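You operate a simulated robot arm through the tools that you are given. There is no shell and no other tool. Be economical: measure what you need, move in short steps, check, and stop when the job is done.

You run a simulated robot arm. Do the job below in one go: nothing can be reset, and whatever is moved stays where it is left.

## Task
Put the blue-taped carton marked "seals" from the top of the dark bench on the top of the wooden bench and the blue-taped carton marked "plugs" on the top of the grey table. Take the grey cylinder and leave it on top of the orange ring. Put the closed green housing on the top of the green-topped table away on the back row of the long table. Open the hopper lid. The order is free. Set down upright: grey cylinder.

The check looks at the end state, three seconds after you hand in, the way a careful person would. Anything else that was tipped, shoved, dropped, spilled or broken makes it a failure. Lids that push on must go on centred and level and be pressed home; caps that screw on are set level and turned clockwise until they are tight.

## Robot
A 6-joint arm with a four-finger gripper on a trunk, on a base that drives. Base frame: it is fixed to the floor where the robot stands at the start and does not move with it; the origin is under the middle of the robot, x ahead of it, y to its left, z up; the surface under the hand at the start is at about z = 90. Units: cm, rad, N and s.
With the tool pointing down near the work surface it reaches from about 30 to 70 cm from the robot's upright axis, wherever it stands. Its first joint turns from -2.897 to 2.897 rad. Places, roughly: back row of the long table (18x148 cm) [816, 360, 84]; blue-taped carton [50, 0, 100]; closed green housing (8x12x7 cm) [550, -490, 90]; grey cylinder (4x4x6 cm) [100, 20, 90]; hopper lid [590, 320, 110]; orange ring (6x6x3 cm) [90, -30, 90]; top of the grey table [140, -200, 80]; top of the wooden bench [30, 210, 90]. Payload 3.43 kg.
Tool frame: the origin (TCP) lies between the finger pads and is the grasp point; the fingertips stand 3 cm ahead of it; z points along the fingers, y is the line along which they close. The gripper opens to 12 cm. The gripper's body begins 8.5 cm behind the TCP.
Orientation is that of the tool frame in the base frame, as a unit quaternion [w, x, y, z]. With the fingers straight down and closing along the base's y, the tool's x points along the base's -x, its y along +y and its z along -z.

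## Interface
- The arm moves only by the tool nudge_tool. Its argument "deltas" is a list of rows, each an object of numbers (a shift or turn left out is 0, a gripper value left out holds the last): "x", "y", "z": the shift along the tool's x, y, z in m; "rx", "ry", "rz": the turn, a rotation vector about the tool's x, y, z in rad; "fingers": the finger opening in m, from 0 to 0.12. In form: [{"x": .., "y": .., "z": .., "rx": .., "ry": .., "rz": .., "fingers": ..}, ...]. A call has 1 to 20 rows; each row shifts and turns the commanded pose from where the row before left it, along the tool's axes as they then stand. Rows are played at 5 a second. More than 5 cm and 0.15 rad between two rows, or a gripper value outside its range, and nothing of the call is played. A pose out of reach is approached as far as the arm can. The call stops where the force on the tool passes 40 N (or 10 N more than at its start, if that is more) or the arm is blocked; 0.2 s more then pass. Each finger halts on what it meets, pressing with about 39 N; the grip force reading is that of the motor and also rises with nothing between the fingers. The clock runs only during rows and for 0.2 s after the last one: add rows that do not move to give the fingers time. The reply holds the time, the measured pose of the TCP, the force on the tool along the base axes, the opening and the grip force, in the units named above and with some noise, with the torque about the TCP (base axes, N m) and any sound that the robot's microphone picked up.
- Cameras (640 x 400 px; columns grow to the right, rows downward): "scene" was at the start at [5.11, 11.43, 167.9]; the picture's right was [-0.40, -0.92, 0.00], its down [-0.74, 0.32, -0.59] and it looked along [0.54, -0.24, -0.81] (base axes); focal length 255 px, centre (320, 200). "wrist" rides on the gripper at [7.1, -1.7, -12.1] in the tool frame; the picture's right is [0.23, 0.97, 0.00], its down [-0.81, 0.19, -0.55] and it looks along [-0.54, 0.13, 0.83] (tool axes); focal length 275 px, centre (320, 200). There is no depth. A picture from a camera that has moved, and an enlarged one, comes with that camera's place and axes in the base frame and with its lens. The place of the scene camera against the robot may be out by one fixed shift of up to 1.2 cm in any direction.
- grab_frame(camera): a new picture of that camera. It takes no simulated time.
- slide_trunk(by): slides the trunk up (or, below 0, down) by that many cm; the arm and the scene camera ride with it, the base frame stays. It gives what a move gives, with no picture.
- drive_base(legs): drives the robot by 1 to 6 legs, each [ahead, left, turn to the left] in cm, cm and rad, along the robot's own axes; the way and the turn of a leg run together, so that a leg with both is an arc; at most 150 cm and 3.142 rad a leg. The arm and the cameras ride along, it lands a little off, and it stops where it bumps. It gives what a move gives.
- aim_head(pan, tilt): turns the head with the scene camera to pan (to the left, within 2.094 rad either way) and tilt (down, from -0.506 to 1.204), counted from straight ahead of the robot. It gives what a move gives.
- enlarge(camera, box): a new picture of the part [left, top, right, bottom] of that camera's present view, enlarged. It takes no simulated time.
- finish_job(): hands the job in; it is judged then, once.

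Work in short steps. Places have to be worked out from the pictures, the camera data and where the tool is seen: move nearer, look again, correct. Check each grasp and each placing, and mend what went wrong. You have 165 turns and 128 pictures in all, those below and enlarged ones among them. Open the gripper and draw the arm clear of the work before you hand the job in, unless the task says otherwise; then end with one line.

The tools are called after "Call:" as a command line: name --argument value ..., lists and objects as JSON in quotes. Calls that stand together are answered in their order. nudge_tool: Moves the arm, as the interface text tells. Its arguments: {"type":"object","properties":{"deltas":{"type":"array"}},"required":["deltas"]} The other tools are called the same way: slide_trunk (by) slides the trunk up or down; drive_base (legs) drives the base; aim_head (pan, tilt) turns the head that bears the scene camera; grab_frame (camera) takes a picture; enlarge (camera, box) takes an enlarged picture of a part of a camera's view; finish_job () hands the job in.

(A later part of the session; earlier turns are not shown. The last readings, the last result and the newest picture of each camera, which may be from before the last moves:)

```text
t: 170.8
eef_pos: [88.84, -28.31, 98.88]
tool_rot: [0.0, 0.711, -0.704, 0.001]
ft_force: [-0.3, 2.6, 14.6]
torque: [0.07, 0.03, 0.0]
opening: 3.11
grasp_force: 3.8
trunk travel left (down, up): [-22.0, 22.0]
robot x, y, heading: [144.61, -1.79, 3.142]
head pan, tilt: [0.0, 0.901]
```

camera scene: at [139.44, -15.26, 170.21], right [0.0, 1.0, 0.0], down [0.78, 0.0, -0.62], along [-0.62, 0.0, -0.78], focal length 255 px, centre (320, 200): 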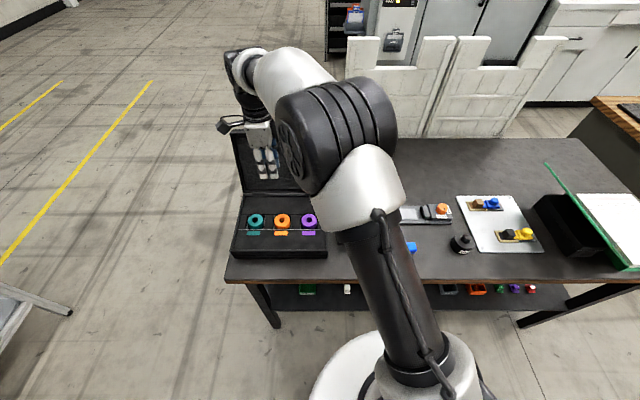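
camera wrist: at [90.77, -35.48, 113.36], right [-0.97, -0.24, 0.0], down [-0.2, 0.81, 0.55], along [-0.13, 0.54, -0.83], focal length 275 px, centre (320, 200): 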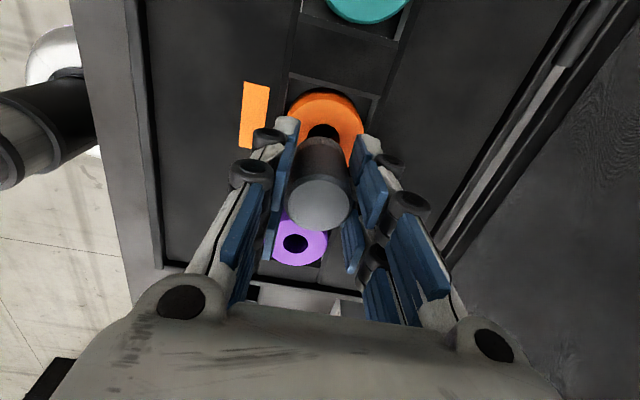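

Contact with 15 N, but the grip reading dropped. I'll look before releasing.

Call:
grab_frame --camera "wrist"

Call:
enlarge --camera "scene" --box '[240, 170, 320, 240]'

```text
63 pictures are left
camera wrist: at [90.73, -35.48, 111.01], right [-0.97, -0.24, 0.0], down [-0.2, 0.81, 0.55], along [-0.13, 0.54, -0.83], focal length 275 px, centre (320, 200)
```

wrist: 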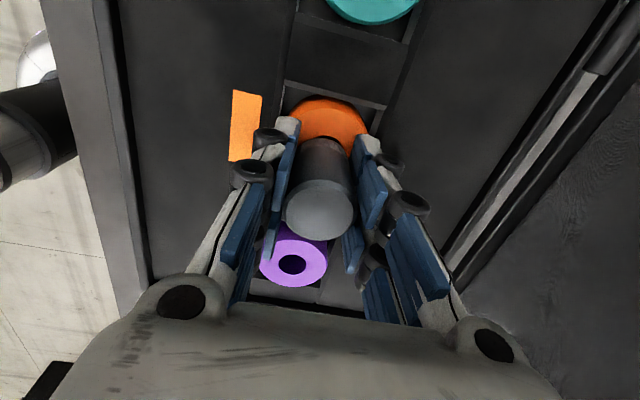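

```text
5.71 times, centred on (280, 205) of scene
camera zoom: at [139.57, -15.27, 170.21], right [0.0, 1.0, 0.0], down [0.78, 0.0, -0.62], along [-0.62, 0.0, -0.78], focal length 1455 px, centre (549, 171)
```

zoom: 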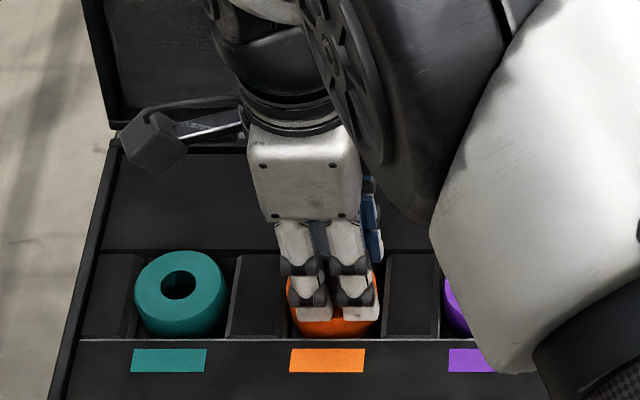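

The scene view puts the ring centre (column 336) right under the hand (column 337), so the centring is good. Relieving the press and opening.

Call:
nudge_tool --deltas '[{"z": -0.001}, {"fingers": 0.045}, {"fingers": 0.06}, {}, {}, {"z": -0.01}, {"z": -0.02}, {"z": -0.03}, {"z": -0.03}, {"z": -0.03}, {}]'

Call:
grab_frame --camera "wrist"

Call:
enlarge --camera "scene" --box '[230, 160, 340, 240]'

```text
t: 173.2
eef_pos: [88.85, -28.3, 110.99]
tool_rot: [-0.001, 0.711, -0.704, 0.001]
ft_force: [0.1, 0.8, 0.0]
torque: [-0.02, 0.02, 0.01]
opening: 6.03
grasp_force: 0.1
trunk travel left (down, up): [-22.0, 22.0]
robot x, y, heading: [144.54, -1.54, 3.14]
head pan, tilt: [0.0, 0.901]
```

```text
61 pictures are left
camera wrist: at [90.5, -35.48, 123.06], right [-0.97, -0.24, 0.0], down [-0.2, 0.81, 0.55], along [-0.13, 0.54, -0.83], focal length 275 px, centre (320, 200)
```

wrist: 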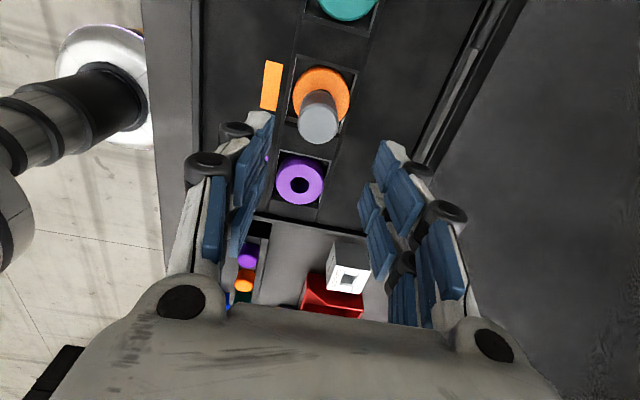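

```text
5.00 times, centred on (285, 200) of scene
camera zoom: at [139.37, -15.39, 170.19], right [0.0, 1.0, 0.0], down [0.78, 0.0, -0.62], along [-0.62, 0.0, -0.78], focal length 1273 px, centre (495, 200)
```

zoom: 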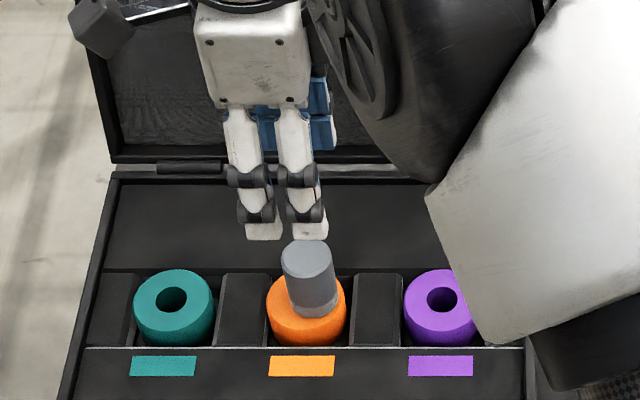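

The cylinder stands upright on the orange ring. I'll raise and tuck the arm, then look around for the way to the green-topped table.

Call:
nudge_tool --deltas '[{"z": -0.04}, {"z": -0.04}, {"z": -0.04, "y": -0.03}, {"z": -0.04, "y": -0.03}, {"y": -0.04}, {"y": -0.04}, {"x": -0.04}, {"x": -0.04}, {"x": -0.04}, {"x": -0.04}, {}]'

Call:
drive_base --legs '[[-25, 0, 0], [0, 0, 1.571]]'

Call:
aim_head --pan 0.5 --tilt 0.3

Call:
grab_frame --camera "scene"

Call:
aim_head --pan 1.5 --tilt 0.3

Call:
grab_frame --camera "scene"

```text
t: 175.6
eef_pos: [102.59, -12.21, 127.11]
tool_rot: [-0.001, 0.711, -0.703, 0.0]
ft_force: [-1.0, -0.4, 0.0]
torque: [0.01, -0.02, 0.0]
opening: 6.0
grasp_force: 0.0
trunk travel left (down, up): [-22.0, 22.0]
robot x, y, heading: [144.78, -1.54, 3.139]
head pan, tilt: [0.0, 0.901]
```

```text
t: 181.1
eef_pos: [178.74, -43.93, 127.18]
tool_rot: [0.0, 1.0, -0.007, 0.0]
ft_force: [0.1, -0.3, -1.1]
torque: [0.0, 0.0, 0.02]
opening: 6.01
grasp_force: 0.2
trunk travel left (down, up): [-22.0, 22.0]
robot x, y, heading: [169.33, -1.75, -1.593]
head pan, tilt: [0.0, 0.901]
```

```text
t: 182.1
eef_pos: [178.63, -43.98, 127.14]
tool_rot: [-0.002, 1.0, -0.007, 0.0]
ft_force: [-0.1, -0.6, 0.2]
torque: [-0.02, 0.06, 0.0]
opening: 6.01
grasp_force: 0.1
trunk travel left (down, up): [-22.0, 22.0]
robot x, y, heading: [169.34, -1.67, -1.596]
head pan, tilt: [0.499, 0.3]
```

```text
59 pictures are left
camera scene: at [187.91, -8.04, 175.41], right [-0.89, -0.46, 0.0], down [-0.14, 0.26, -0.96], along [0.44, -0.85, -0.3], focal length 255 px, centre (320, 200)
```

scene: 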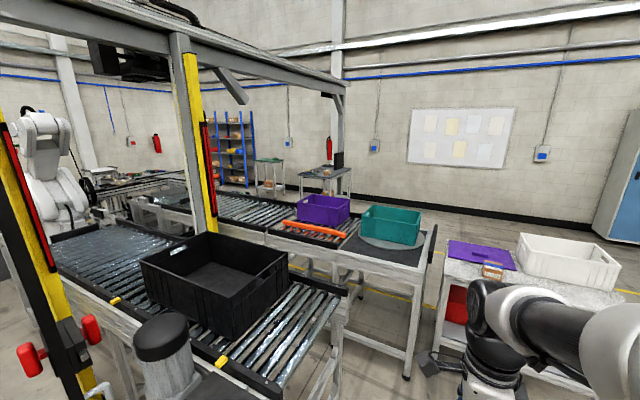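

```text
t: 183.4
eef_pos: [178.64, -44.04, 127.07]
tool_rot: [-0.001, 1.0, -0.007, -0.001]
ft_force: [-0.2, 0.7, 0.9]
torque: [-0.02, 0.0, -0.03]
opening: 6.02
grasp_force: 0.1
trunk travel left (down, up): [-22.0, 22.0]
robot x, y, heading: [169.49, -1.47, -1.593]
head pan, tilt: [1.499, 0.3]
```

```text
58 pictures are left
camera scene: at [192.94, -0.62, 175.42], right [-0.1, -1.0, 0.0], down [-0.29, 0.03, -0.96], along [0.95, -0.09, -0.3], focal length 255 px, centre (320, 200)
```

scene: 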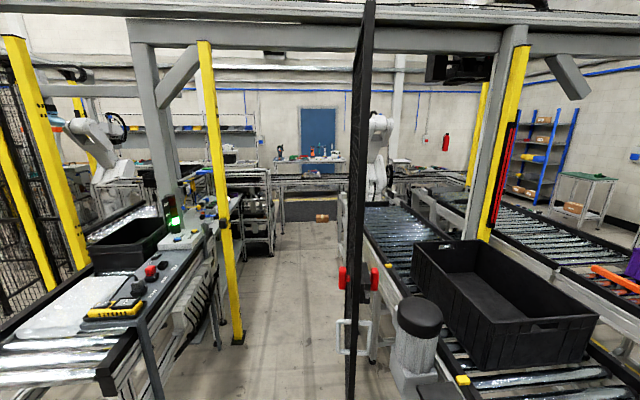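

The lane between the yellow lines (y about -243 to -363) leads past the conveyors to the green-topped table. I'll go round the west side of the grey table into that lane.

Call:
drive_base --legs '[[100, 0, 0.02], [0, -128, 0], [150, 0, 0], [48, 0, 0]]'

Call:
aim_head --pan 1.2 --tilt 0.3

Call:
grab_frame --camera "scene"

```text
t: 204.1
eef_pos: [47.91, -342.0, 127.15]
tool_rot: [0.0, 1.0, 0.0, 0.0]
ft_force: [0.2, -0.4, 0.2]
torque: [0.05, 0.01, 0.03]
opening: 6.0
grasp_force: 0.1
trunk travel left (down, up): [-22.0, 22.0]
robot x, y, heading: [38.32, -299.76, -1.588]
head pan, tilt: [1.499, 0.3]
```

```text
t: 204.9
eef_pos: [47.97, -342.06, 127.18]
tool_rot: [-0.001, 1.0, -0.002, 0.0]
ft_force: [0.5, -0.4, 0.2]
torque: [-0.02, -0.02, 0.0]
opening: 6.02
grasp_force: 0.0
trunk travel left (down, up): [-22.0, 22.0]
robot x, y, heading: [38.38, -299.67, -1.585]
head pan, tilt: [1.201, 0.3]
```

```text
57 pictures are left
camera scene: at [61.13, -301.14, 175.42], right [-0.37, -0.93, 0.0], down [-0.27, 0.11, -0.96], along [0.89, -0.36, -0.3], focal length 255 px, centre (320, 200)
```

scene: 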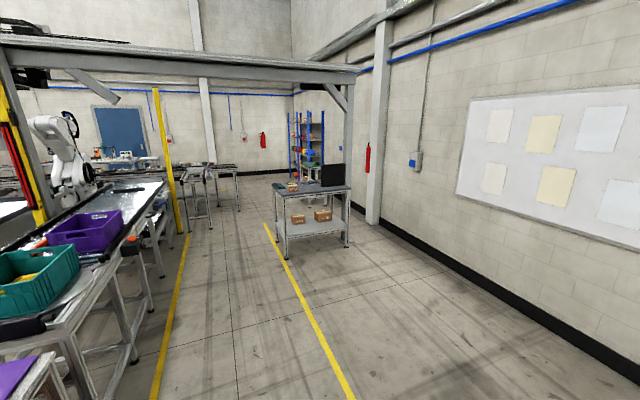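

The lane is clear. I'll shift 12 cm towards its middle and strafe along it to about x=545.

Call:
drive_base --legs '[[-12, 0, 0.014], [0, 150, 0], [0, 150, 0], [0, 150, 0], [0, 55, 0]]'

Call:
aim_head --pan 0.3 --tilt 0.4

Call:
grab_frame --camera "scene"

```text
t: 226.7
eef_pos: [492.15, -332.11, 127.06]
tool_rot: [0.0, 1.0, 0.005, 0.0]
ft_force: [-0.6, 0.0, 0.2]
torque: [0.03, -0.06, 0.01]
opening: 5.97
grasp_force: 0.1
trunk travel left (down, up): [-22.0, 22.0]
robot x, y, heading: [481.93, -290.15, -1.576]
head pan, tilt: [1.201, 0.3]
stopped in leg 4: the robot was blocked; the commanded pose is now the measured one
```

```text
t: 227.9
eef_pos: [492.29, -332.27, 127.1]
tool_rot: [-0.001, 1.0, 0.005, 0.001]
ft_force: [0.3, 0.1, 0.6]
torque: [-0.01, -0.02, 0.03]
opening: 5.99
grasp_force: 0.2
trunk travel left (down, up): [-22.0, 22.0]
robot x, y, heading: [481.94, -290.09, -1.572]
head pan, tilt: [0.3, 0.4]
```

```text
56 pictures are left
camera scene: at [499.09, -296.72, 174.5], right [-0.96, -0.29, 0.0], down [-0.11, 0.37, -0.92], along [0.27, -0.88, -0.39], focal length 255 px, centre (320, 200)
```

scene: 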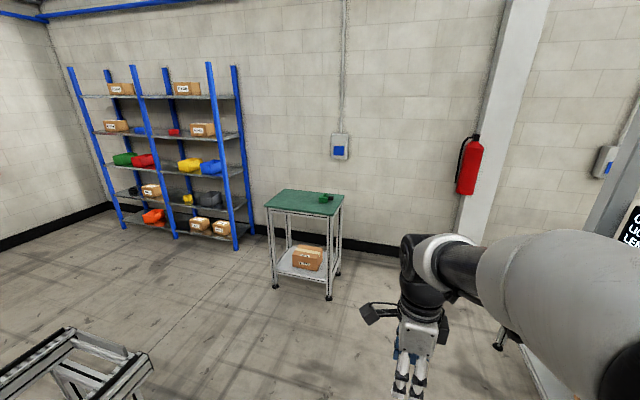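

The base met the conveyor on the left. I'll back off to the right, go forward to y≈-418 and strafe to the green-topped table (x 538–596, front edge y≈-462, housing near (552, -486)).

Call:
drive_base --legs '[[0, -9, 0], [128, 0, 0], [0, 68, 0]]'

Call:
aim_head --pan 0.2 --tilt 0.8

Call:
grab_frame --camera "scene"

Call:
grab_frame --camera "wrist"

```text
t: 238.3
eef_pos: [550.26, -460.15, 127.07]
tool_rot: [-0.001, 1.0, 0.01, 0.0]
ft_force: [1.0, 0.0, -0.4]
torque: [0.02, -0.01, 0.03]
opening: 5.99
grasp_force: 0.0
trunk travel left (down, up): [-22.0, 22.0]
robot x, y, heading: [539.4, -418.26, -1.562]
head pan, tilt: [0.3, 0.4]
```

```text
t: 239.2
eef_pos: [550.34, -460.21, 127.13]
tool_rot: [-0.001, 1.0, 0.009, 0.002]
ft_force: [-0.1, 0.1, -0.1]
torque: [-0.03, 0.01, -0.01]
opening: 6.01
grasp_force: 0.1
trunk travel left (down, up): [-22.0, 22.0]
robot x, y, heading: [539.14, -418.38, -1.567]
head pan, tilt: [0.201, 0.799]
```

```text
55 pictures are left
camera scene: at [555.5, -423.77, 170.99], right [-0.98, -0.21, 0.0], down [-0.15, 0.7, -0.7], along [0.14, -0.68, -0.72], focal length 255 px, centre (320, 200)
```

scene: 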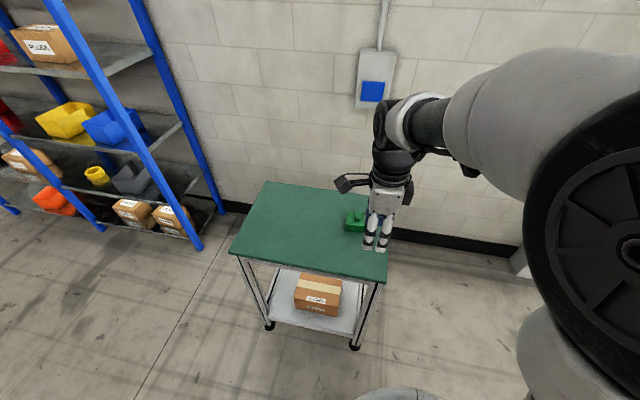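

```text
54 pictures are left
camera wrist: at [557.35, -458.45, 139.15], right [0.25, -0.97, 0.0], down [-0.81, -0.21, 0.55], along [-0.53, -0.14, -0.83], focal length 275 px, centre (320, 200)
```

wrist: 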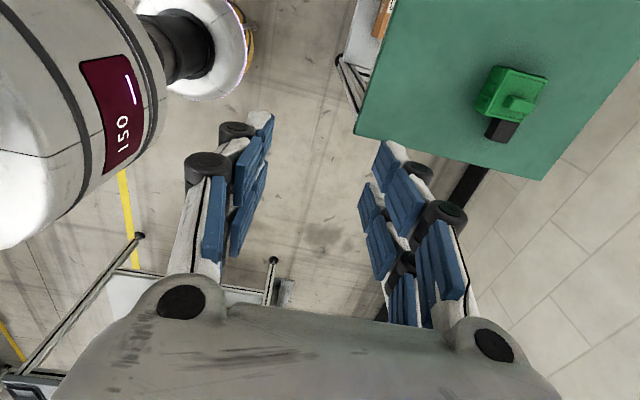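

The housing is near (555, -490). I'll enlarge it to see its shape and orientation.

Call:
enlarge --camera "wrist" --box '[440, 40, 600, 170]'

Call:
enlarge --camera "scene" --box '[320, 190, 400, 250]'

```text
3.08 times, centred on (520, 105) of wrist
camera zoom: at [557.35, -458.45, 139.15], right [0.25, -0.97, 0.0], down [-0.81, -0.21, 0.55], along [-0.53, -0.14, -0.83], focal length 847 px, centre (-295, 492)
```

zoom: 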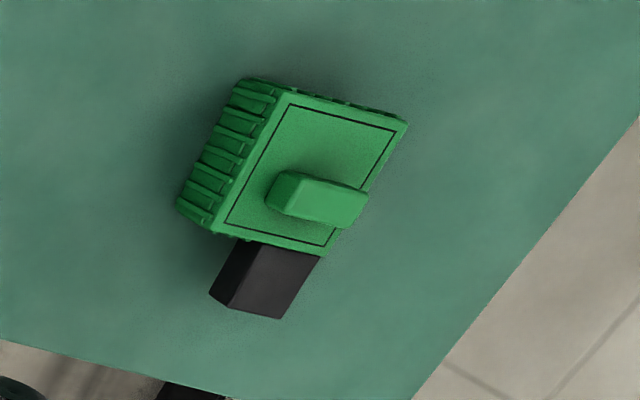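

```text
6.67 times, centred on (360, 220) of scene
camera zoom: at [555.5, -423.77, 170.99], right [-0.98, -0.21, 0.0], down [-0.15, 0.7, -0.7], along [0.14, -0.68, -0.72], focal length 1698 px, centre (53, 67)
```

zoom: 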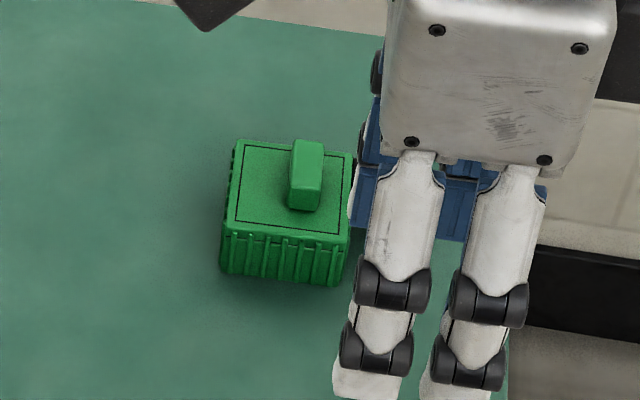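

The green body is about 7 x 7 cm plus a black connector on its -x side, nearly axis-aligned. The fingers already close along y, which suits the ribbed sides. The table's front edge is at y≈-468, so I'll drive 12 cm ahead and 12 cm left, then move over it.

Call:
drive_base --legs '[[12, 0, 0], [0, 12, 0]]'

Call:
nudge_tool --deltas '[{"x": -0.02, "y": 0.03, "fingers": 0.11}, {"x": -0.02, "y": 0.04}, {"x": -0.02, "y": 0.04}, {"x": -0.02, "y": 0.04}, {"y": 0.03}, {}]'

Call:
grab_frame --camera "wrist"

```text
t: 241.2
eef_pos: [562.19, -471.79, 127.13]
tool_rot: [-0.001, 1.0, 0.008, 0.0]
ft_force: [0.9, 0.5, -0.5]
torque: [0.02, 0.04, -0.04]
opening: 6.0
grasp_force: 0.2
trunk travel left (down, up): [-22.0, 22.0]
robot x, y, heading: [551.14, -429.81, -1.567]
head pan, tilt: [0.201, 0.799]
```

```text
t: 242.6
eef_pos: [554.21, -489.62, 127.15]
tool_rot: [-0.001, 1.0, 0.009, 0.001]
ft_force: [0.2, 0.4, 0.6]
torque: [-0.05, -0.01, -0.01]
opening: 11.02
grasp_force: 0.0
trunk travel left (down, up): [-22.0, 22.0]
robot x, y, heading: [550.92, -429.88, -1.565]
head pan, tilt: [0.201, 0.799]
```

```text
51 pictures are left
camera wrist: at [561.38, -487.8, 139.16], right [0.25, -0.97, 0.0], down [-0.81, -0.21, 0.55], along [-0.53, -0.14, -0.83], focal length 275 px, centre (320, 200)
```

wrist: 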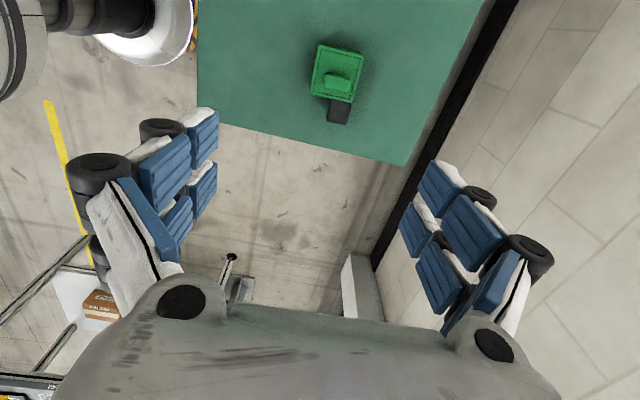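

Housing body top at about z=92.5, centre (555.4, -492.2), turned about 0.08 rad. Aligning and lowering to z=108.

Call:
nudge_tool --deltas '[{"x": 0.0115, "y": 0.026, "z": 0.02, "rz": -0.06}, {"z": 0.04}, {"z": 0.04}, {"z": 0.04}, {"z": 0.04}, {"z": 0.01}, {}]'

Call:
grab_frame --camera "wrist"

```text
t: 244.2
eef_pos: [555.49, -492.32, 108.12]
tool_rot: [-0.001, 0.999, 0.038, 0.0]
ft_force: [0.2, 0.0, 1.0]
torque: [-0.01, 0.0, 0.0]
opening: 10.98
grasp_force: 0.0
trunk travel left (down, up): [-22.0, 22.0]
robot x, y, heading: [550.84, -429.67, -1.566]
head pan, tilt: [0.201, 0.799]
```

```text
50 pictures are left
camera wrist: at [562.55, -490.24, 120.09], right [0.3, -0.95, 0.0], down [-0.79, -0.26, 0.55], along [-0.53, -0.17, -0.83], focal length 275 px, centre (320, 200)
```

wrist: 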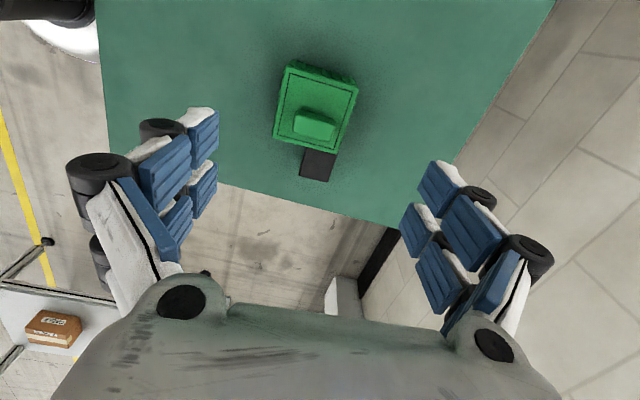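

Table surface is about z=90, body top about 95, knob to 97. I'll descend to z≈94 and close.

Call:
nudge_tool --deltas '[{"x": 0.002, "z": 0.04}, {"z": 0.04}, {"z": 0.03}, {"z": 0.02}, {"z": 0.011}, {}]'

Call:
grab_frame --camera "wrist"

```text
t: 245.6
eef_pos: [555.77, -492.34, 94.03]
tool_rot: [0.0, 0.999, 0.039, 0.0]
ft_force: [0.9, -0.4, 0.6]
torque: [0.0, 0.01, 0.02]
opening: 11.03
grasp_force: 0.1
trunk travel left (down, up): [-22.0, 22.0]
robot x, y, heading: [551.04, -429.59, -1.562]
head pan, tilt: [0.201, 0.799]
```

```text
49 pictures are left
camera wrist: at [562.73, -490.12, 106.06], right [0.3, -0.95, 0.0], down [-0.79, -0.25, 0.55], along [-0.53, -0.17, -0.83], focal length 275 px, centre (320, 200)
```

wrist: 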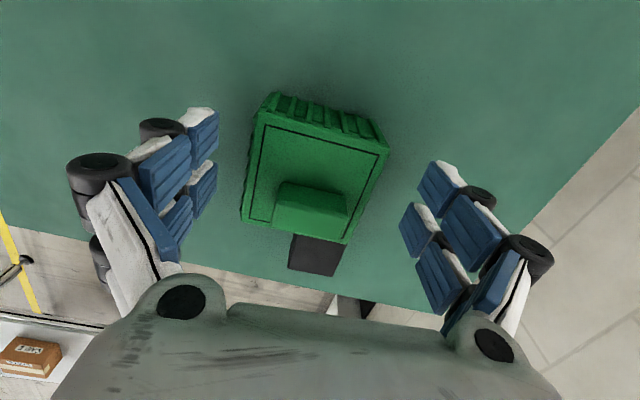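

The body top lies about at TCP level, so I can grip a bit lower. Lowering 1.2 cm in small steps, watching the force.

Call:
nudge_tool --deltas '[{"z": 0.004}, {"z": 0.004}, {"z": 0.004}, {}]'

```text
t: 246.6
eef_pos: [555.74, -492.27, 92.68]
tool_rot: [-0.001, 0.999, 0.039, 0.001]
ft_force: [0.3, 0.4, -0.2]
torque: [-0.02, 0.01, 0.01]
opening: 10.98
grasp_force: 0.1
trunk travel left (down, up): [-22.0, 22.0]
robot x, y, heading: [551.17, -430.01, -1.568]
head pan, tilt: [0.201, 0.799]
```

No contact yet. Closing here.

Call:
nudge_tool --deltas '[{"fingers": 0.05}, {}, {}, {}, {}, {}]'

Call:
nudge_tool --deltas '[{"z": -0.01}, {"z": -0.02}, {"z": -0.03}, {"z": -0.04}, {}]'

Call:
grab_frame --camera "wrist"

Call:
enlarge --camera "scene" --box '[260, 140, 420, 260]'

```text
t: 248.0
eef_pos: [555.82, -492.34, 92.77]
tool_rot: [-0.001, 0.999, 0.038, 0.001]
ft_force: [-0.2, -0.9, 4.0]
torque: [0.0, 0.05, -0.05]
opening: 7.18
grasp_force: 38.8
trunk travel left (down, up): [-22.0, 22.0]
robot x, y, heading: [551.23, -429.86, -1.564]
head pan, tilt: [0.201, 0.799]
```

```text
t: 249.2
eef_pos: [555.75, -492.43, 102.79]
tool_rot: [-0.001, 0.999, 0.038, 0.0]
ft_force: [0.9, -0.8, -1.1]
torque: [0.05, -0.02, 0.04]
opening: 7.17
grasp_force: 39.1
trunk travel left (down, up): [-22.0, 22.0]
robot x, y, heading: [551.27, -429.77, -1.564]
head pan, tilt: [0.201, 0.799]
```

```text
48 pictures are left
camera wrist: at [562.68, -490.32, 114.91], right [0.3, -0.95, 0.0], down [-0.79, -0.26, 0.55], along [-0.53, -0.17, -0.83], focal length 275 px, centre (320, 200)
```

wrist: 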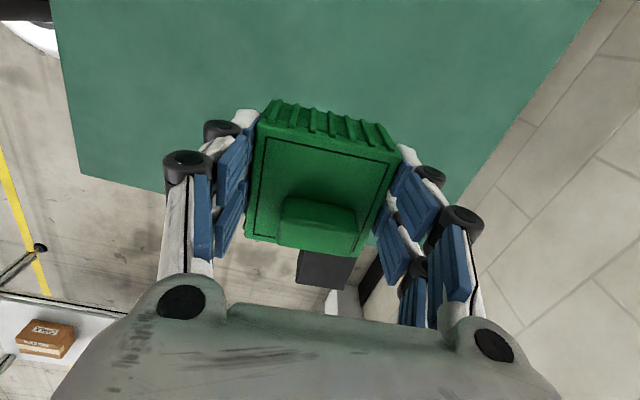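

```text
3.33 times, centred on (340, 200) of scene
camera zoom: at [567.25, -435.43, 170.98], right [-0.98, -0.2, 0.0], down [-0.15, 0.7, -0.7], along [0.14, -0.68, -0.72], focal length 849 px, centre (253, 200)
```

zoom: 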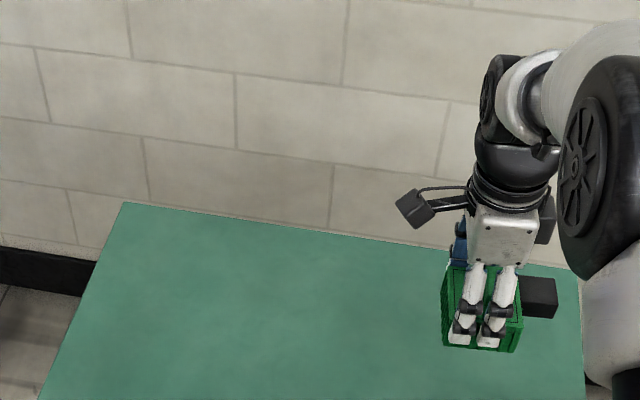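

The housing is held firmly (7.17 cm). I'll lift, tuck in, back off from the table and look toward +x/+y for a route.

Call:
nudge_tool --deltas '[{"z": -0.04}, {"z": -0.04}, {"z": -0.04}, {"z": -0.04}, {"z": -0.04}, {"y": -0.04, "z": -0.03}, {"y": -0.04}, {"y": -0.04}, {}]'

Call:
drive_base --legs '[[-25, 0, 0]]'

Call:
aim_head --pan 2.05 --tilt 0.25

Call:
grab_frame --camera "scene"

Call:
aim_head --pan 1.2 --tilt 0.3

Call:
grab_frame --camera "scene"

```text
t: 251.2
eef_pos: [554.68, -480.66, 125.71]
tool_rot: [-0.002, 0.999, 0.038, 0.001]
ft_force: [-0.1, -0.6, -2.1]
torque: [0.06, -0.01, -0.03]
opening: 7.17
grasp_force: 39.1
trunk travel left (down, up): [-22.0, 22.0]
robot x, y, heading: [551.44, -429.63, -1.56]
head pan, tilt: [0.201, 0.799]
```

```text
t: 253.1
eef_pos: [554.33, -455.42, 125.86]
tool_rot: [-0.001, 0.999, 0.036, 0.001]
ft_force: [-0.8, 0.8, -2.5]
torque: [-0.03, -0.05, -0.04]
opening: 7.16
grasp_force: 38.5
trunk travel left (down, up): [-22.0, 22.0]
robot x, y, heading: [551.28, -404.51, -1.569]
head pan, tilt: [0.201, 0.799]
```

```text
t: 254.9
eef_pos: [554.45, -455.47, 125.94]
tool_rot: [-0.001, 0.999, 0.037, 0.002]
ft_force: [-0.3, 0.7, -2.4]
torque: [0.0, -0.01, 0.01]
opening: 7.18
grasp_force: 39.3
trunk travel left (down, up): [-22.0, 22.0]
robot x, y, heading: [551.2, -404.75, -1.571]
head pan, tilt: [2.051, 0.25]
```

```text
46 pictures are left
camera scene: at [573.81, -398.15, 175.89], right [0.46, -0.89, 0.0], down [-0.22, -0.11, -0.97], along [0.86, 0.45, -0.25], focal length 255 px, centre (320, 200)
```

scene: 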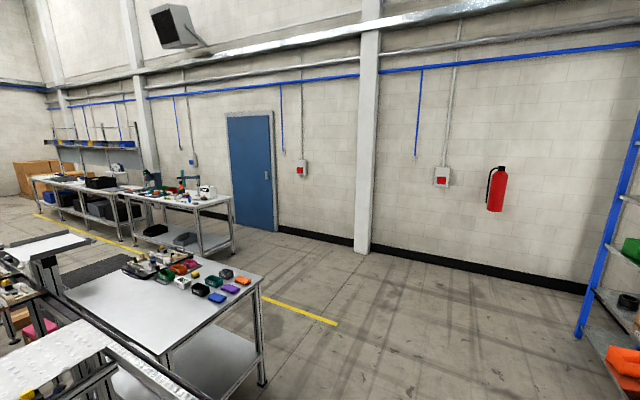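

```text
t: 256.1
eef_pos: [554.48, -455.54, 125.85]
tool_rot: [-0.001, 0.999, 0.037, 0.001]
ft_force: [0.2, 0.1, -2.4]
torque: [0.03, -0.02, -0.01]
opening: 7.2
grasp_force: 38.9
trunk travel left (down, up): [-22.0, 22.0]
robot x, y, heading: [551.04, -404.59, -1.57]
head pan, tilt: [1.201, 0.3]
```

```text
45 pictures are left
camera scene: at [574.24, -405.82, 175.42], right [-0.36, -0.93, 0.0], down [-0.28, 0.11, -0.96], along [0.89, -0.34, -0.3], focal length 255 px, centre (320, 200)
```

scene: 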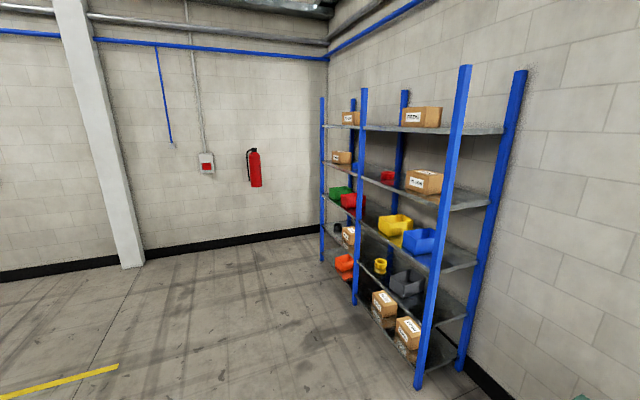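

There is a lane along the +x wall (x about 690–770) to the long table. I'll strafe to x≈728, turn to face +y and look.

Call:
drive_base --legs '[[0, 150, 0], [0, 28, 0], [0, 0, 3.141]]'

Call:
aim_head --pan 0.25 --tilt 0.4

Call:
grab_frame --camera "scene"

```text
t: 272.2
eef_pos: [724.24, -353.63, 125.93]
tool_rot: [-0.001, -0.02, 1.0, -0.001]
ft_force: [-0.7, 0.7, -1.9]
torque: [-0.03, 0.01, -0.02]
opening: 7.17
grasp_force: 38.8
trunk travel left (down, up): [-22.0, 22.0]
robot x, y, heading: [726.01, -404.28, 1.538]
head pan, tilt: [1.201, 0.3]
```

```text
t: 273.4
eef_pos: [724.24, -353.6, 125.88]
tool_rot: [-0.001, -0.022, 1.0, -0.001]
ft_force: [1.0, -0.3, -1.8]
torque: [-0.03, 0.05, -0.01]
opening: 7.17
grasp_force: 38.7
trunk travel left (down, up): [-22.0, 22.0]
robot x, y, heading: [725.86, -404.44, 1.54]
head pan, tilt: [0.25, 0.4]
```

```text
44 pictures are left
camera scene: at [710.31, -396.45, 174.49], right [0.98, 0.22, 0.0], down [0.09, -0.38, -0.92], along [-0.2, 0.9, -0.39], focal length 255 px, centre (320, 200)
```

scene: 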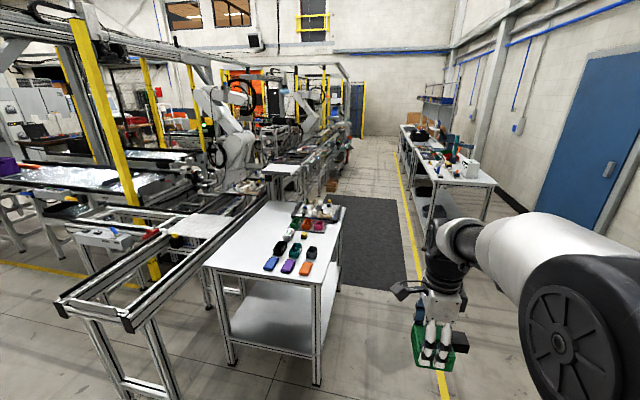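

The lane at x≈728 is clear (work table to x=688 on the left, wall tables from x≈768 on the right). I'll drive up it.

Call:
drive_base --legs '[[0, 0, 0.03], [150, 0, 0], [150, 0, 0], [150, 0, 0], [100, 0, 0]]'

Call:
aim_head --pan -0.4 --tilt 0.5

Call:
grab_frame --camera "scene"

Call:
aim_head --pan 0.5 --tilt 0.4

Call:
grab_frame --camera "scene"

```text
t: 300.1
eef_pos: [719.53, 197.41, 125.84]
tool_rot: [-0.001, -0.049, 0.999, -0.001]
ft_force: [0.3, -0.3, -1.8]
torque: [-0.05, 0.05, 0.02]
opening: 7.16
grasp_force: 38.8
trunk travel left (down, up): [-22.0, 22.0]
robot x, y, heading: [723.92, 146.77, 1.599]
head pan, tilt: [0.25, 0.4]
```

```text
t: 301.1
eef_pos: [719.46, 197.42, 125.77]
tool_rot: [-0.001, -0.049, 0.999, -0.002]
ft_force: [0.2, -1.0, -1.7]
torque: [-0.03, 0.03, 0.01]
opening: 7.13
grasp_force: 39.0
trunk travel left (down, up): [-22.0, 22.0]
robot x, y, heading: [723.95, 146.75, 1.601]
head pan, tilt: [-0.4, 0.499]
```

```text
43 pictures are left
camera scene: at [713.71, 153.33, 173.58], right [0.93, -0.36, 0.0], down [-0.17, -0.45, -0.88], along [0.32, 0.82, -0.48], focal length 255 px, centre (320, 200)
```

scene: 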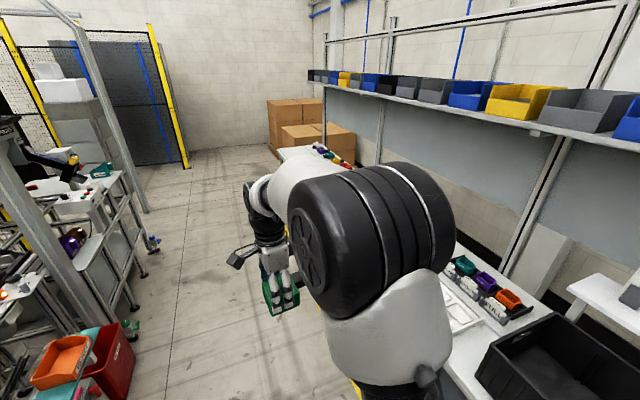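

```text
t: 302.3
eef_pos: [719.43, 197.41, 125.87]
tool_rot: [-0.001, -0.049, 0.999, -0.001]
ft_force: [0.3, 0.0, -2.7]
torque: [-0.01, 0.04, -0.06]
opening: 7.17
grasp_force: 39.0
trunk travel left (down, up): [-22.0, 22.0]
robot x, y, heading: [723.75, 146.69, 1.597]
head pan, tilt: [0.499, 0.4]
```

```text
42 pictures are left
camera scene: at [705.77, 152.88, 174.49], right [0.87, 0.5, 0.0], down [0.19, -0.34, -0.92], along [-0.46, 0.8, -0.39], focal length 255 px, centre (320, 200)
```

scene: 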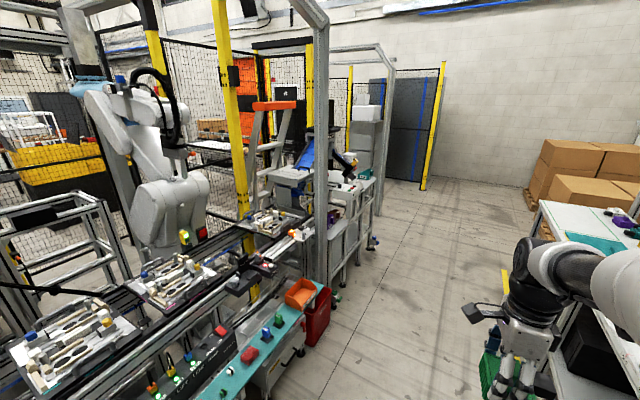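

The long table is on the right under a bin shelf. I'll continue up the lane to y≈300 and turn to face it.

Call:
drive_base --legs '[[0, 0, -0.03], [150, 0, 0], [0, 0, -1.571]]'

Call:
aim_head --pan 0.35 --tilt 0.6

Call:
grab_frame --camera "scene"

Call:
grab_frame --camera "wrist"

```text
t: 313.9
eef_pos: [776.3, 294.94, 125.93]
tool_rot: [-0.001, 0.698, 0.716, 0.0]
ft_force: [0.7, 0.0, -1.6]
torque: [0.08, 0.02, 0.01]
opening: 7.17
grasp_force: 39.0
trunk travel left (down, up): [-22.0, 22.0]
robot x, y, heading: [725.32, 294.36, -0.053]
head pan, tilt: [0.499, 0.4]
```

```text
t: 314.6
eef_pos: [776.26, 294.87, 125.97]
tool_rot: [-0.001, 0.698, 0.716, 0.0]
ft_force: [0.8, 0.0, -1.2]
torque: [0.07, 0.0, 0.01]
opening: 7.15
grasp_force: 39.2
trunk travel left (down, up): [-22.0, 22.0]
robot x, y, heading: [725.45, 294.27, -0.05]
head pan, tilt: [0.351, 0.6]
```

```text
41 pictures are left
camera scene: at [733.04, 311.21, 172.68], right [0.3, -0.95, 0.0], down [-0.54, -0.17, -0.83], along [0.79, 0.25, -0.56], focal length 255 px, centre (320, 200)
```

scene: 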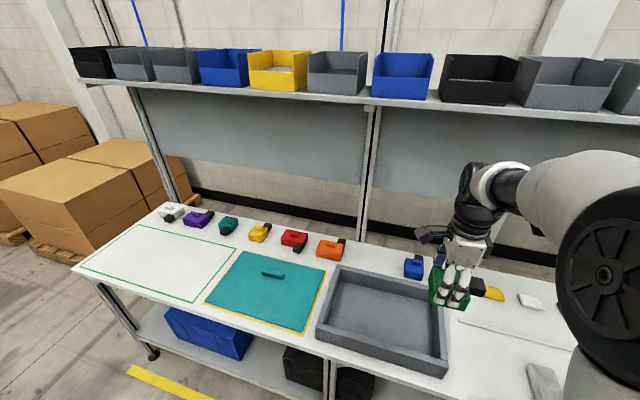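

```text
40 pictures are left
camera wrist: at [774.43, 302.04, 137.93], right [0.97, 0.26, 0.0], down [0.21, -0.81, 0.55], along [0.14, -0.53, -0.83], focal length 275 px, centre (320, 200)
```

wrist: 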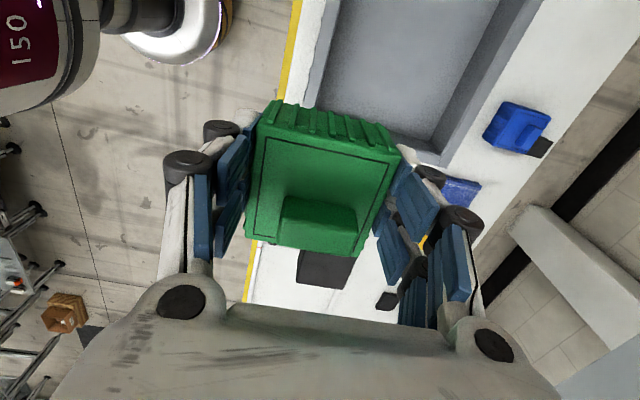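

The back row (x≈817) holds coloured housings about 18.5 cm apart, with a free slot between orange (y≈333) and blue (y≈295), so my spot is y≈314. A shelf overhangs from x≈811 at z≈152, so I'll lower the trunk and go in low. Table front edge is at about x=775.

Call:
slide_trunk --by -15

Call:
drive_base --legs '[[0, 0, 0.05], [0, 20, 0], [16, 0, 0]]'

Call:
grab_frame --camera "scene"

Call:
grab_frame --camera "wrist"

```text
t: 316.4
eef_pos: [776.33, 295.02, 110.93]
tool_rot: [-0.002, 0.698, 0.716, 0.0]
ft_force: [0.0, -0.9, -1.1]
torque: [0.03, -0.01, -0.01]
opening: 7.16
grasp_force: 38.8
trunk travel left (down, up): [-7.0, 37.0]
robot x, y, heading: [725.7, 294.06, -0.046]
head pan, tilt: [0.351, 0.6]
```

```text
t: 319.4
eef_pos: [792.03, 317.71, 110.89]
tool_rot: [-0.002, 0.681, 0.732, -0.001]
ft_force: [0.0, -0.3, -1.7]
torque: [-0.01, 0.08, -0.04]
opening: 7.14
grasp_force: 39.1
trunk travel left (down, up): [-7.0, 37.0]
robot x, y, heading: [741.35, 314.44, 0.004]
head pan, tilt: [0.351, 0.6]
```

```text
39 pictures are left
camera scene: at [748.06, 331.89, 157.66], right [0.34, -0.94, 0.0], down [-0.53, -0.19, -0.82], along [0.77, 0.28, -0.57], focal length 255 px, centre (320, 200)
```

scene: 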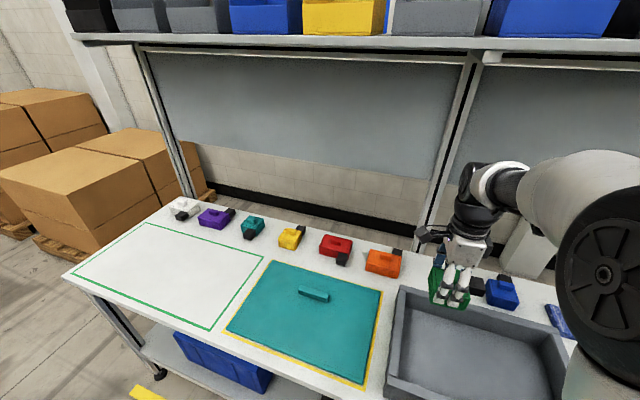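

```text
38 pictures are left
camera wrist: at [789.79, 324.69, 122.88], right [0.95, 0.3, 0.0], down [0.25, -0.8, 0.55], along [0.16, -0.53, -0.83], focal length 275 px, centre (320, 200)
```

wrist: 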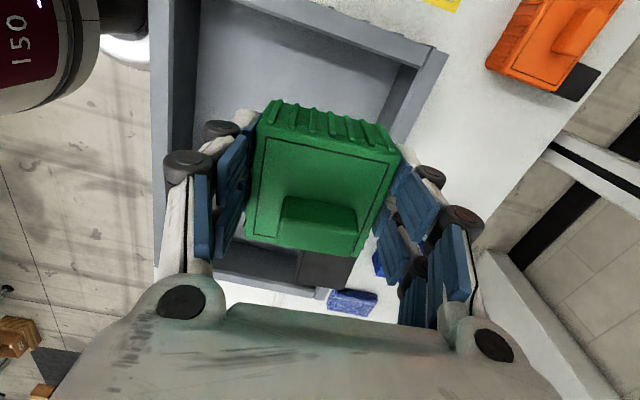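

The row is at x≈814, slot y≈313.5. The grey tray's wall is near x=804, so I'll turn the tool so the fingers close along y (connector to the back, as on the others), and close up 1.5 cm.

Call:
nudge_tool --deltas '[{"rz": -0.14}, {"rz": -0.14}, {"rz": -0.14}, {"rz": -0.14}, {"rz": -0.14}, {"rz": -0.14}, {"rz": -0.14}, {"rz": -0.14}, {"rz": -0.14}, {"rz": -0.14}, {"rz": -0.1}, {}]'

Call:
drive_base --legs '[[1.8, 0, 0]]'

Call:
grab_frame --camera "wrist"

```text
t: 322.0
eef_pos: [791.85, 317.74, 110.9]
tool_rot: [-0.001, -0.002, 1.0, 0.0]
ft_force: [0.1, -0.7, -2.0]
torque: [-0.01, 0.07, -0.03]
opening: 7.15
grasp_force: 39.1
trunk travel left (down, up): [-7.0, 37.0]
robot x, y, heading: [741.37, 314.57, 0.001]
head pan, tilt: [0.351, 0.6]
```

```text
t: 322.8
eef_pos: [793.75, 317.91, 110.77]
tool_rot: [-0.002, -0.001, 1.0, 0.001]
ft_force: [0.8, 0.2, -1.9]
torque: [0.01, 0.09, 0.02]
opening: 7.18
grasp_force: 39.0
trunk travel left (down, up): [-7.0, 37.0]
robot x, y, heading: [742.99, 314.28, 0.001]
head pan, tilt: [0.351, 0.6]
```

```text
37 pictures are left
camera wrist: at [786.68, 316.05, 122.86], right [-0.23, 0.97, 0.0], down [0.81, 0.19, 0.55], along [0.53, 0.13, -0.84], focal length 275 px, centre (320, 200)
```

wrist: 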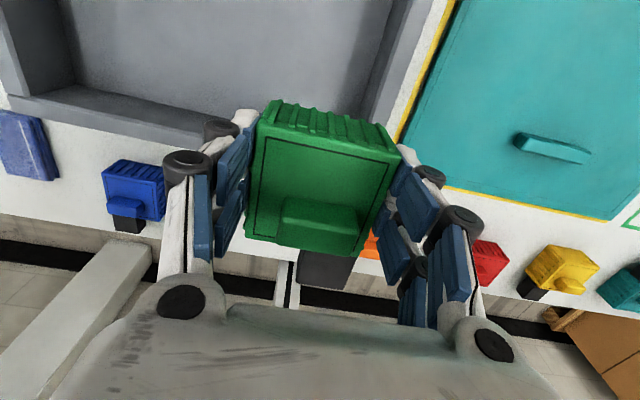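

Blue is at (812, 295). I'll move in to (811.5, 314) and lower a little.

Call:
nudge_tool --deltas '[{"x": -0.035, "y": -0.01, "z": 0.01}, {"x": -0.035, "y": -0.01, "z": 0.01}, {"x": -0.035, "y": -0.01, "z": 0.01}, {"x": -0.035, "y": -0.009, "z": 0.01}, {"x": -0.0375, "z": 0.01}, {"z": 0.02}, {}]'

Call:
grab_frame --camera "wrist"

Call:
grab_frame --camera "scene"

```text
t: 324.4
eef_pos: [811.41, 313.78, 103.81]
tool_rot: [-0.002, -0.001, 1.0, 0.0]
ft_force: [1.1, 0.1, -2.0]
torque: [0.0, 0.05, -0.03]
opening: 7.17
grasp_force: 39.3
trunk travel left (down, up): [-7.0, 37.0]
robot x, y, heading: [743.25, 314.44, -0.002]
head pan, tilt: [0.351, 0.6]
```

```text
36 pictures are left
camera wrist: at [804.33, 311.97, 115.87], right [-0.23, 0.97, 0.0], down [0.81, 0.19, 0.55], along [0.53, 0.13, -0.84], focal length 275 px, centre (320, 200)
```

wrist: 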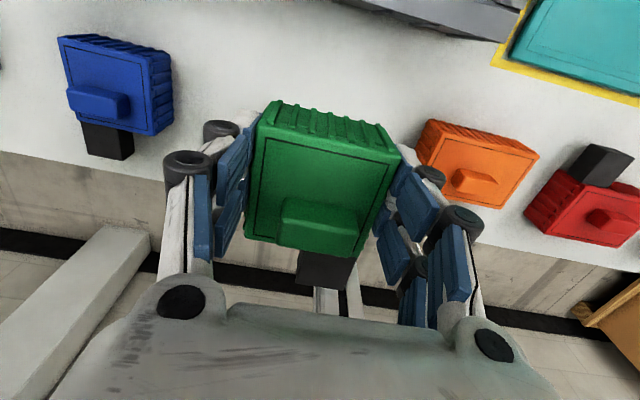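

```text
35 pictures are left
camera scene: at [749.77, 331.89, 157.67], right [0.34, -0.94, 0.0], down [-0.53, -0.19, -0.82], along [0.77, 0.28, -0.57], focal length 255 px, centre (320, 200)
```

scene: 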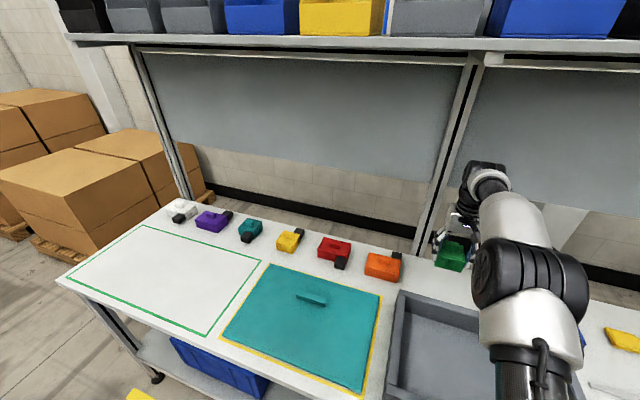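

The slot is clear on both sides. Lowering to about z=92, then creeping to contact.

Call:
nudge_tool --deltas '[{"z": 0.03}, {"z": 0.03}, {"z": 0.03}, {"z": 0.01}, {"z": 0.006}, {}]'

Call:
nudge_tool --deltas '[{"z": 0.005}, {"z": 0.005}, {"z": 0.004}, {}]'

```text
t: 325.8
eef_pos: [811.43, 313.87, 93.28]
tool_rot: [-0.002, 0.0, 1.0, 0.0]
ft_force: [0.3, 0.0, -2.3]
torque: [-0.01, 0.0, 0.01]
opening: 7.15
grasp_force: 38.9
trunk travel left (down, up): [-7.0, 37.0]
robot x, y, heading: [743.32, 314.48, -0.003]
head pan, tilt: [0.351, 0.6]
```

```text
t: 326.8
eef_pos: [811.36, 313.93, 91.8]
tool_rot: [-0.002, -0.001, 1.0, 0.0]
ft_force: [-0.4, 0.0, -1.7]
torque: [0.03, 0.03, 0.02]
opening: 7.15
grasp_force: 38.8
trunk travel left (down, up): [-7.0, 37.0]
robot x, y, heading: [743.28, 314.8, -0.002]
head pan, tilt: [0.351, 0.6]
```

No contact yet; continuing down in small steps.

Call:
nudge_tool --deltas '[{"z": 0.005}, {"z": 0.005}, {"z": 0.005}, {}]'

Call:
nudge_tool --deltas '[{"z": 0.003}, {"z": 0.003}, {}]'

```text
t: 327.8
eef_pos: [811.42, 313.82, 90.28]
tool_rot: [-0.002, -0.001, 1.0, 0.0]
ft_force: [0.0, -0.3, -1.9]
torque: [0.0, 0.05, 0.0]
opening: 7.13
grasp_force: 39.2
trunk travel left (down, up): [-7.0, 37.0]
robot x, y, heading: [743.16, 314.38, -0.001]
head pan, tilt: [0.351, 0.6]
```

```text
t: 328.6
eef_pos: [811.48, 313.94, 89.7]
tool_rot: [-0.001, -0.001, 1.0, 0.0]
ft_force: [-0.5, 0.6, 1.4]
torque: [-0.11, -0.16, 0.01]
opening: 7.18
grasp_force: 38.9
trunk travel left (down, up): [-7.0, 37.0]
robot x, y, heading: [743.25, 314.4, 0.001]
head pan, tilt: [0.351, 0.6]
```

Contact starts at z≈89.7. One more 1.5 mm press, then release.

Call:
nudge_tool --deltas '[{"z": 0.0015}, {}]'

Call:
nudge_tool --deltas '[{"fingers": 0.095}, {}, {}, {"z": -0.01}, {"z": -0.02}, {"z": -0.03}, {"z": -0.03}, {}]'

Call:
grab_frame --camera "wrist"

```text
t: 329.2
eef_pos: [811.38, 313.85, 89.74]
tool_rot: [0.001, -0.001, 1.0, 0.0]
ft_force: [-2.8, -0.2, 13.3]
torque: [-0.31, -0.36, -0.06]
opening: 7.15
grasp_force: 39.2
trunk travel left (down, up): [-7.0, 37.0]
robot x, y, heading: [743.05, 314.54, 0.0]
head pan, tilt: [0.351, 0.6]
```

```text
t: 331.0
eef_pos: [811.36, 313.88, 98.67]
tool_rot: [-0.002, -0.001, 1.0, -0.001]
ft_force: [-0.2, -0.8, -0.3]
torque: [0.0, -0.01, 0.01]
opening: 9.49
grasp_force: 0.1
trunk travel left (down, up): [-7.0, 37.0]
robot x, y, heading: [742.9, 314.5, -0.001]
head pan, tilt: [0.351, 0.6]
```

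```text
34 pictures are left
camera wrist: at [804.3, 312.21, 110.66], right [-0.23, 0.97, 0.0], down [0.81, 0.19, 0.55], along [0.54, 0.13, -0.83], focal length 275 px, centre (320, 200)
```

wrist: 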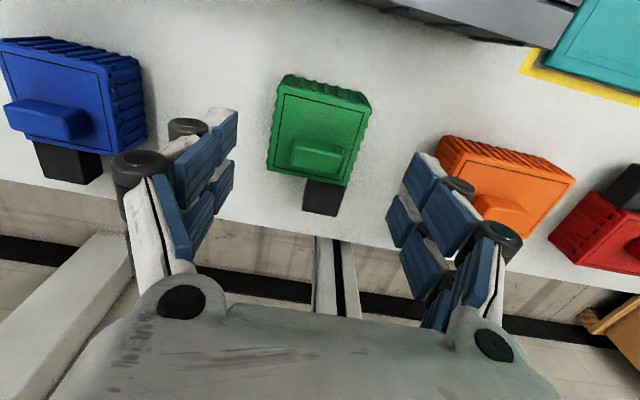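

The green housing stands in the back row in line with the others. I'll retract low, back away, and turn to face the hopper side.

Call:
nudge_tool --deltas '[{"z": -0.03}, {"z": -0.02, "x": 0.02}, {"x": 0.04}, {"x": 0.04}, {"x": 0.04}, {"x": 0.04}, {"x": 0.04}, {"x": 0.03}, {}]'

Call:
drive_base --legs '[[-25, 0, 0]]'

Call:
slide_trunk --by 25

Call:
aim_head --pan 2.09 --tilt 0.35

Call:
grab_frame --camera "scene"

```text
t: 333.0
eef_pos: [786.47, 313.81, 103.58]
tool_rot: [-0.001, -0.001, 1.0, 0.0]
ft_force: [0.3, -0.2, -0.1]
torque: [-0.01, -0.01, -0.01]
opening: 9.49
grasp_force: 0.1
trunk travel left (down, up): [-7.0, 37.0]
robot x, y, heading: [742.83, 314.49, -0.004]
head pan, tilt: [0.351, 0.6]
```

```text
t: 334.8
eef_pos: [761.69, 313.94, 103.64]
tool_rot: [-0.001, -0.001, 1.0, 0.001]
ft_force: [0.6, 0.0, 0.6]
torque: [0.0, -0.03, 0.0]
opening: 9.47
grasp_force: 0.1
trunk travel left (down, up): [-7.0, 37.0]
robot x, y, heading: [718.61, 314.21, 0.001]
head pan, tilt: [0.351, 0.6]
```

```text
t: 337.4
eef_pos: [761.92, 313.86, 128.79]
tool_rot: [-0.001, -0.002, 1.0, 0.0]
ft_force: [0.6, -0.7, -0.1]
torque: [0.02, -0.04, 0.0]
opening: 9.54
grasp_force: 0.0
trunk travel left (down, up): [-32.0, 12.0]
robot x, y, heading: [718.5, 314.41, 0.002]
head pan, tilt: [0.351, 0.6]
```

```text
t: 339.1
eef_pos: [762.0, 313.89, 128.7]
tool_rot: [-0.001, -0.002, 1.0, 0.0]
ft_force: [-0.3, -0.1, 0.2]
torque: [0.01, 0.02, 0.01]
opening: 9.52
grasp_force: 0.0
trunk travel left (down, up): [-32.0, 12.0]
robot x, y, heading: [718.21, 314.74, 0.003]
head pan, tilt: [2.089, 0.351]
```

```text
33 pictures are left
camera scene: at [712.24, 336.9, 184.95], right [0.87, 0.5, 0.0], down [0.17, -0.3, -0.94], along [-0.47, 0.81, -0.34], focal length 255 px, centre (320, 200)
```

scene: 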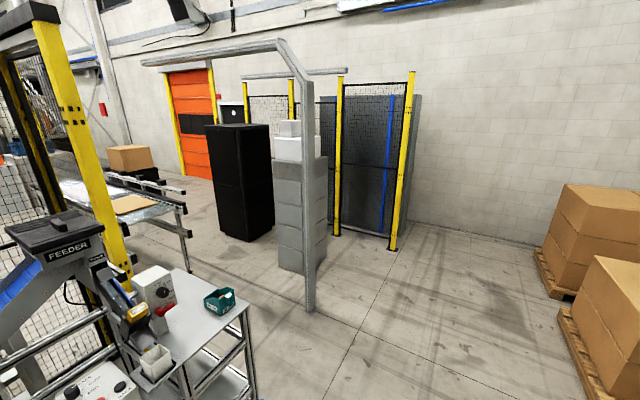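

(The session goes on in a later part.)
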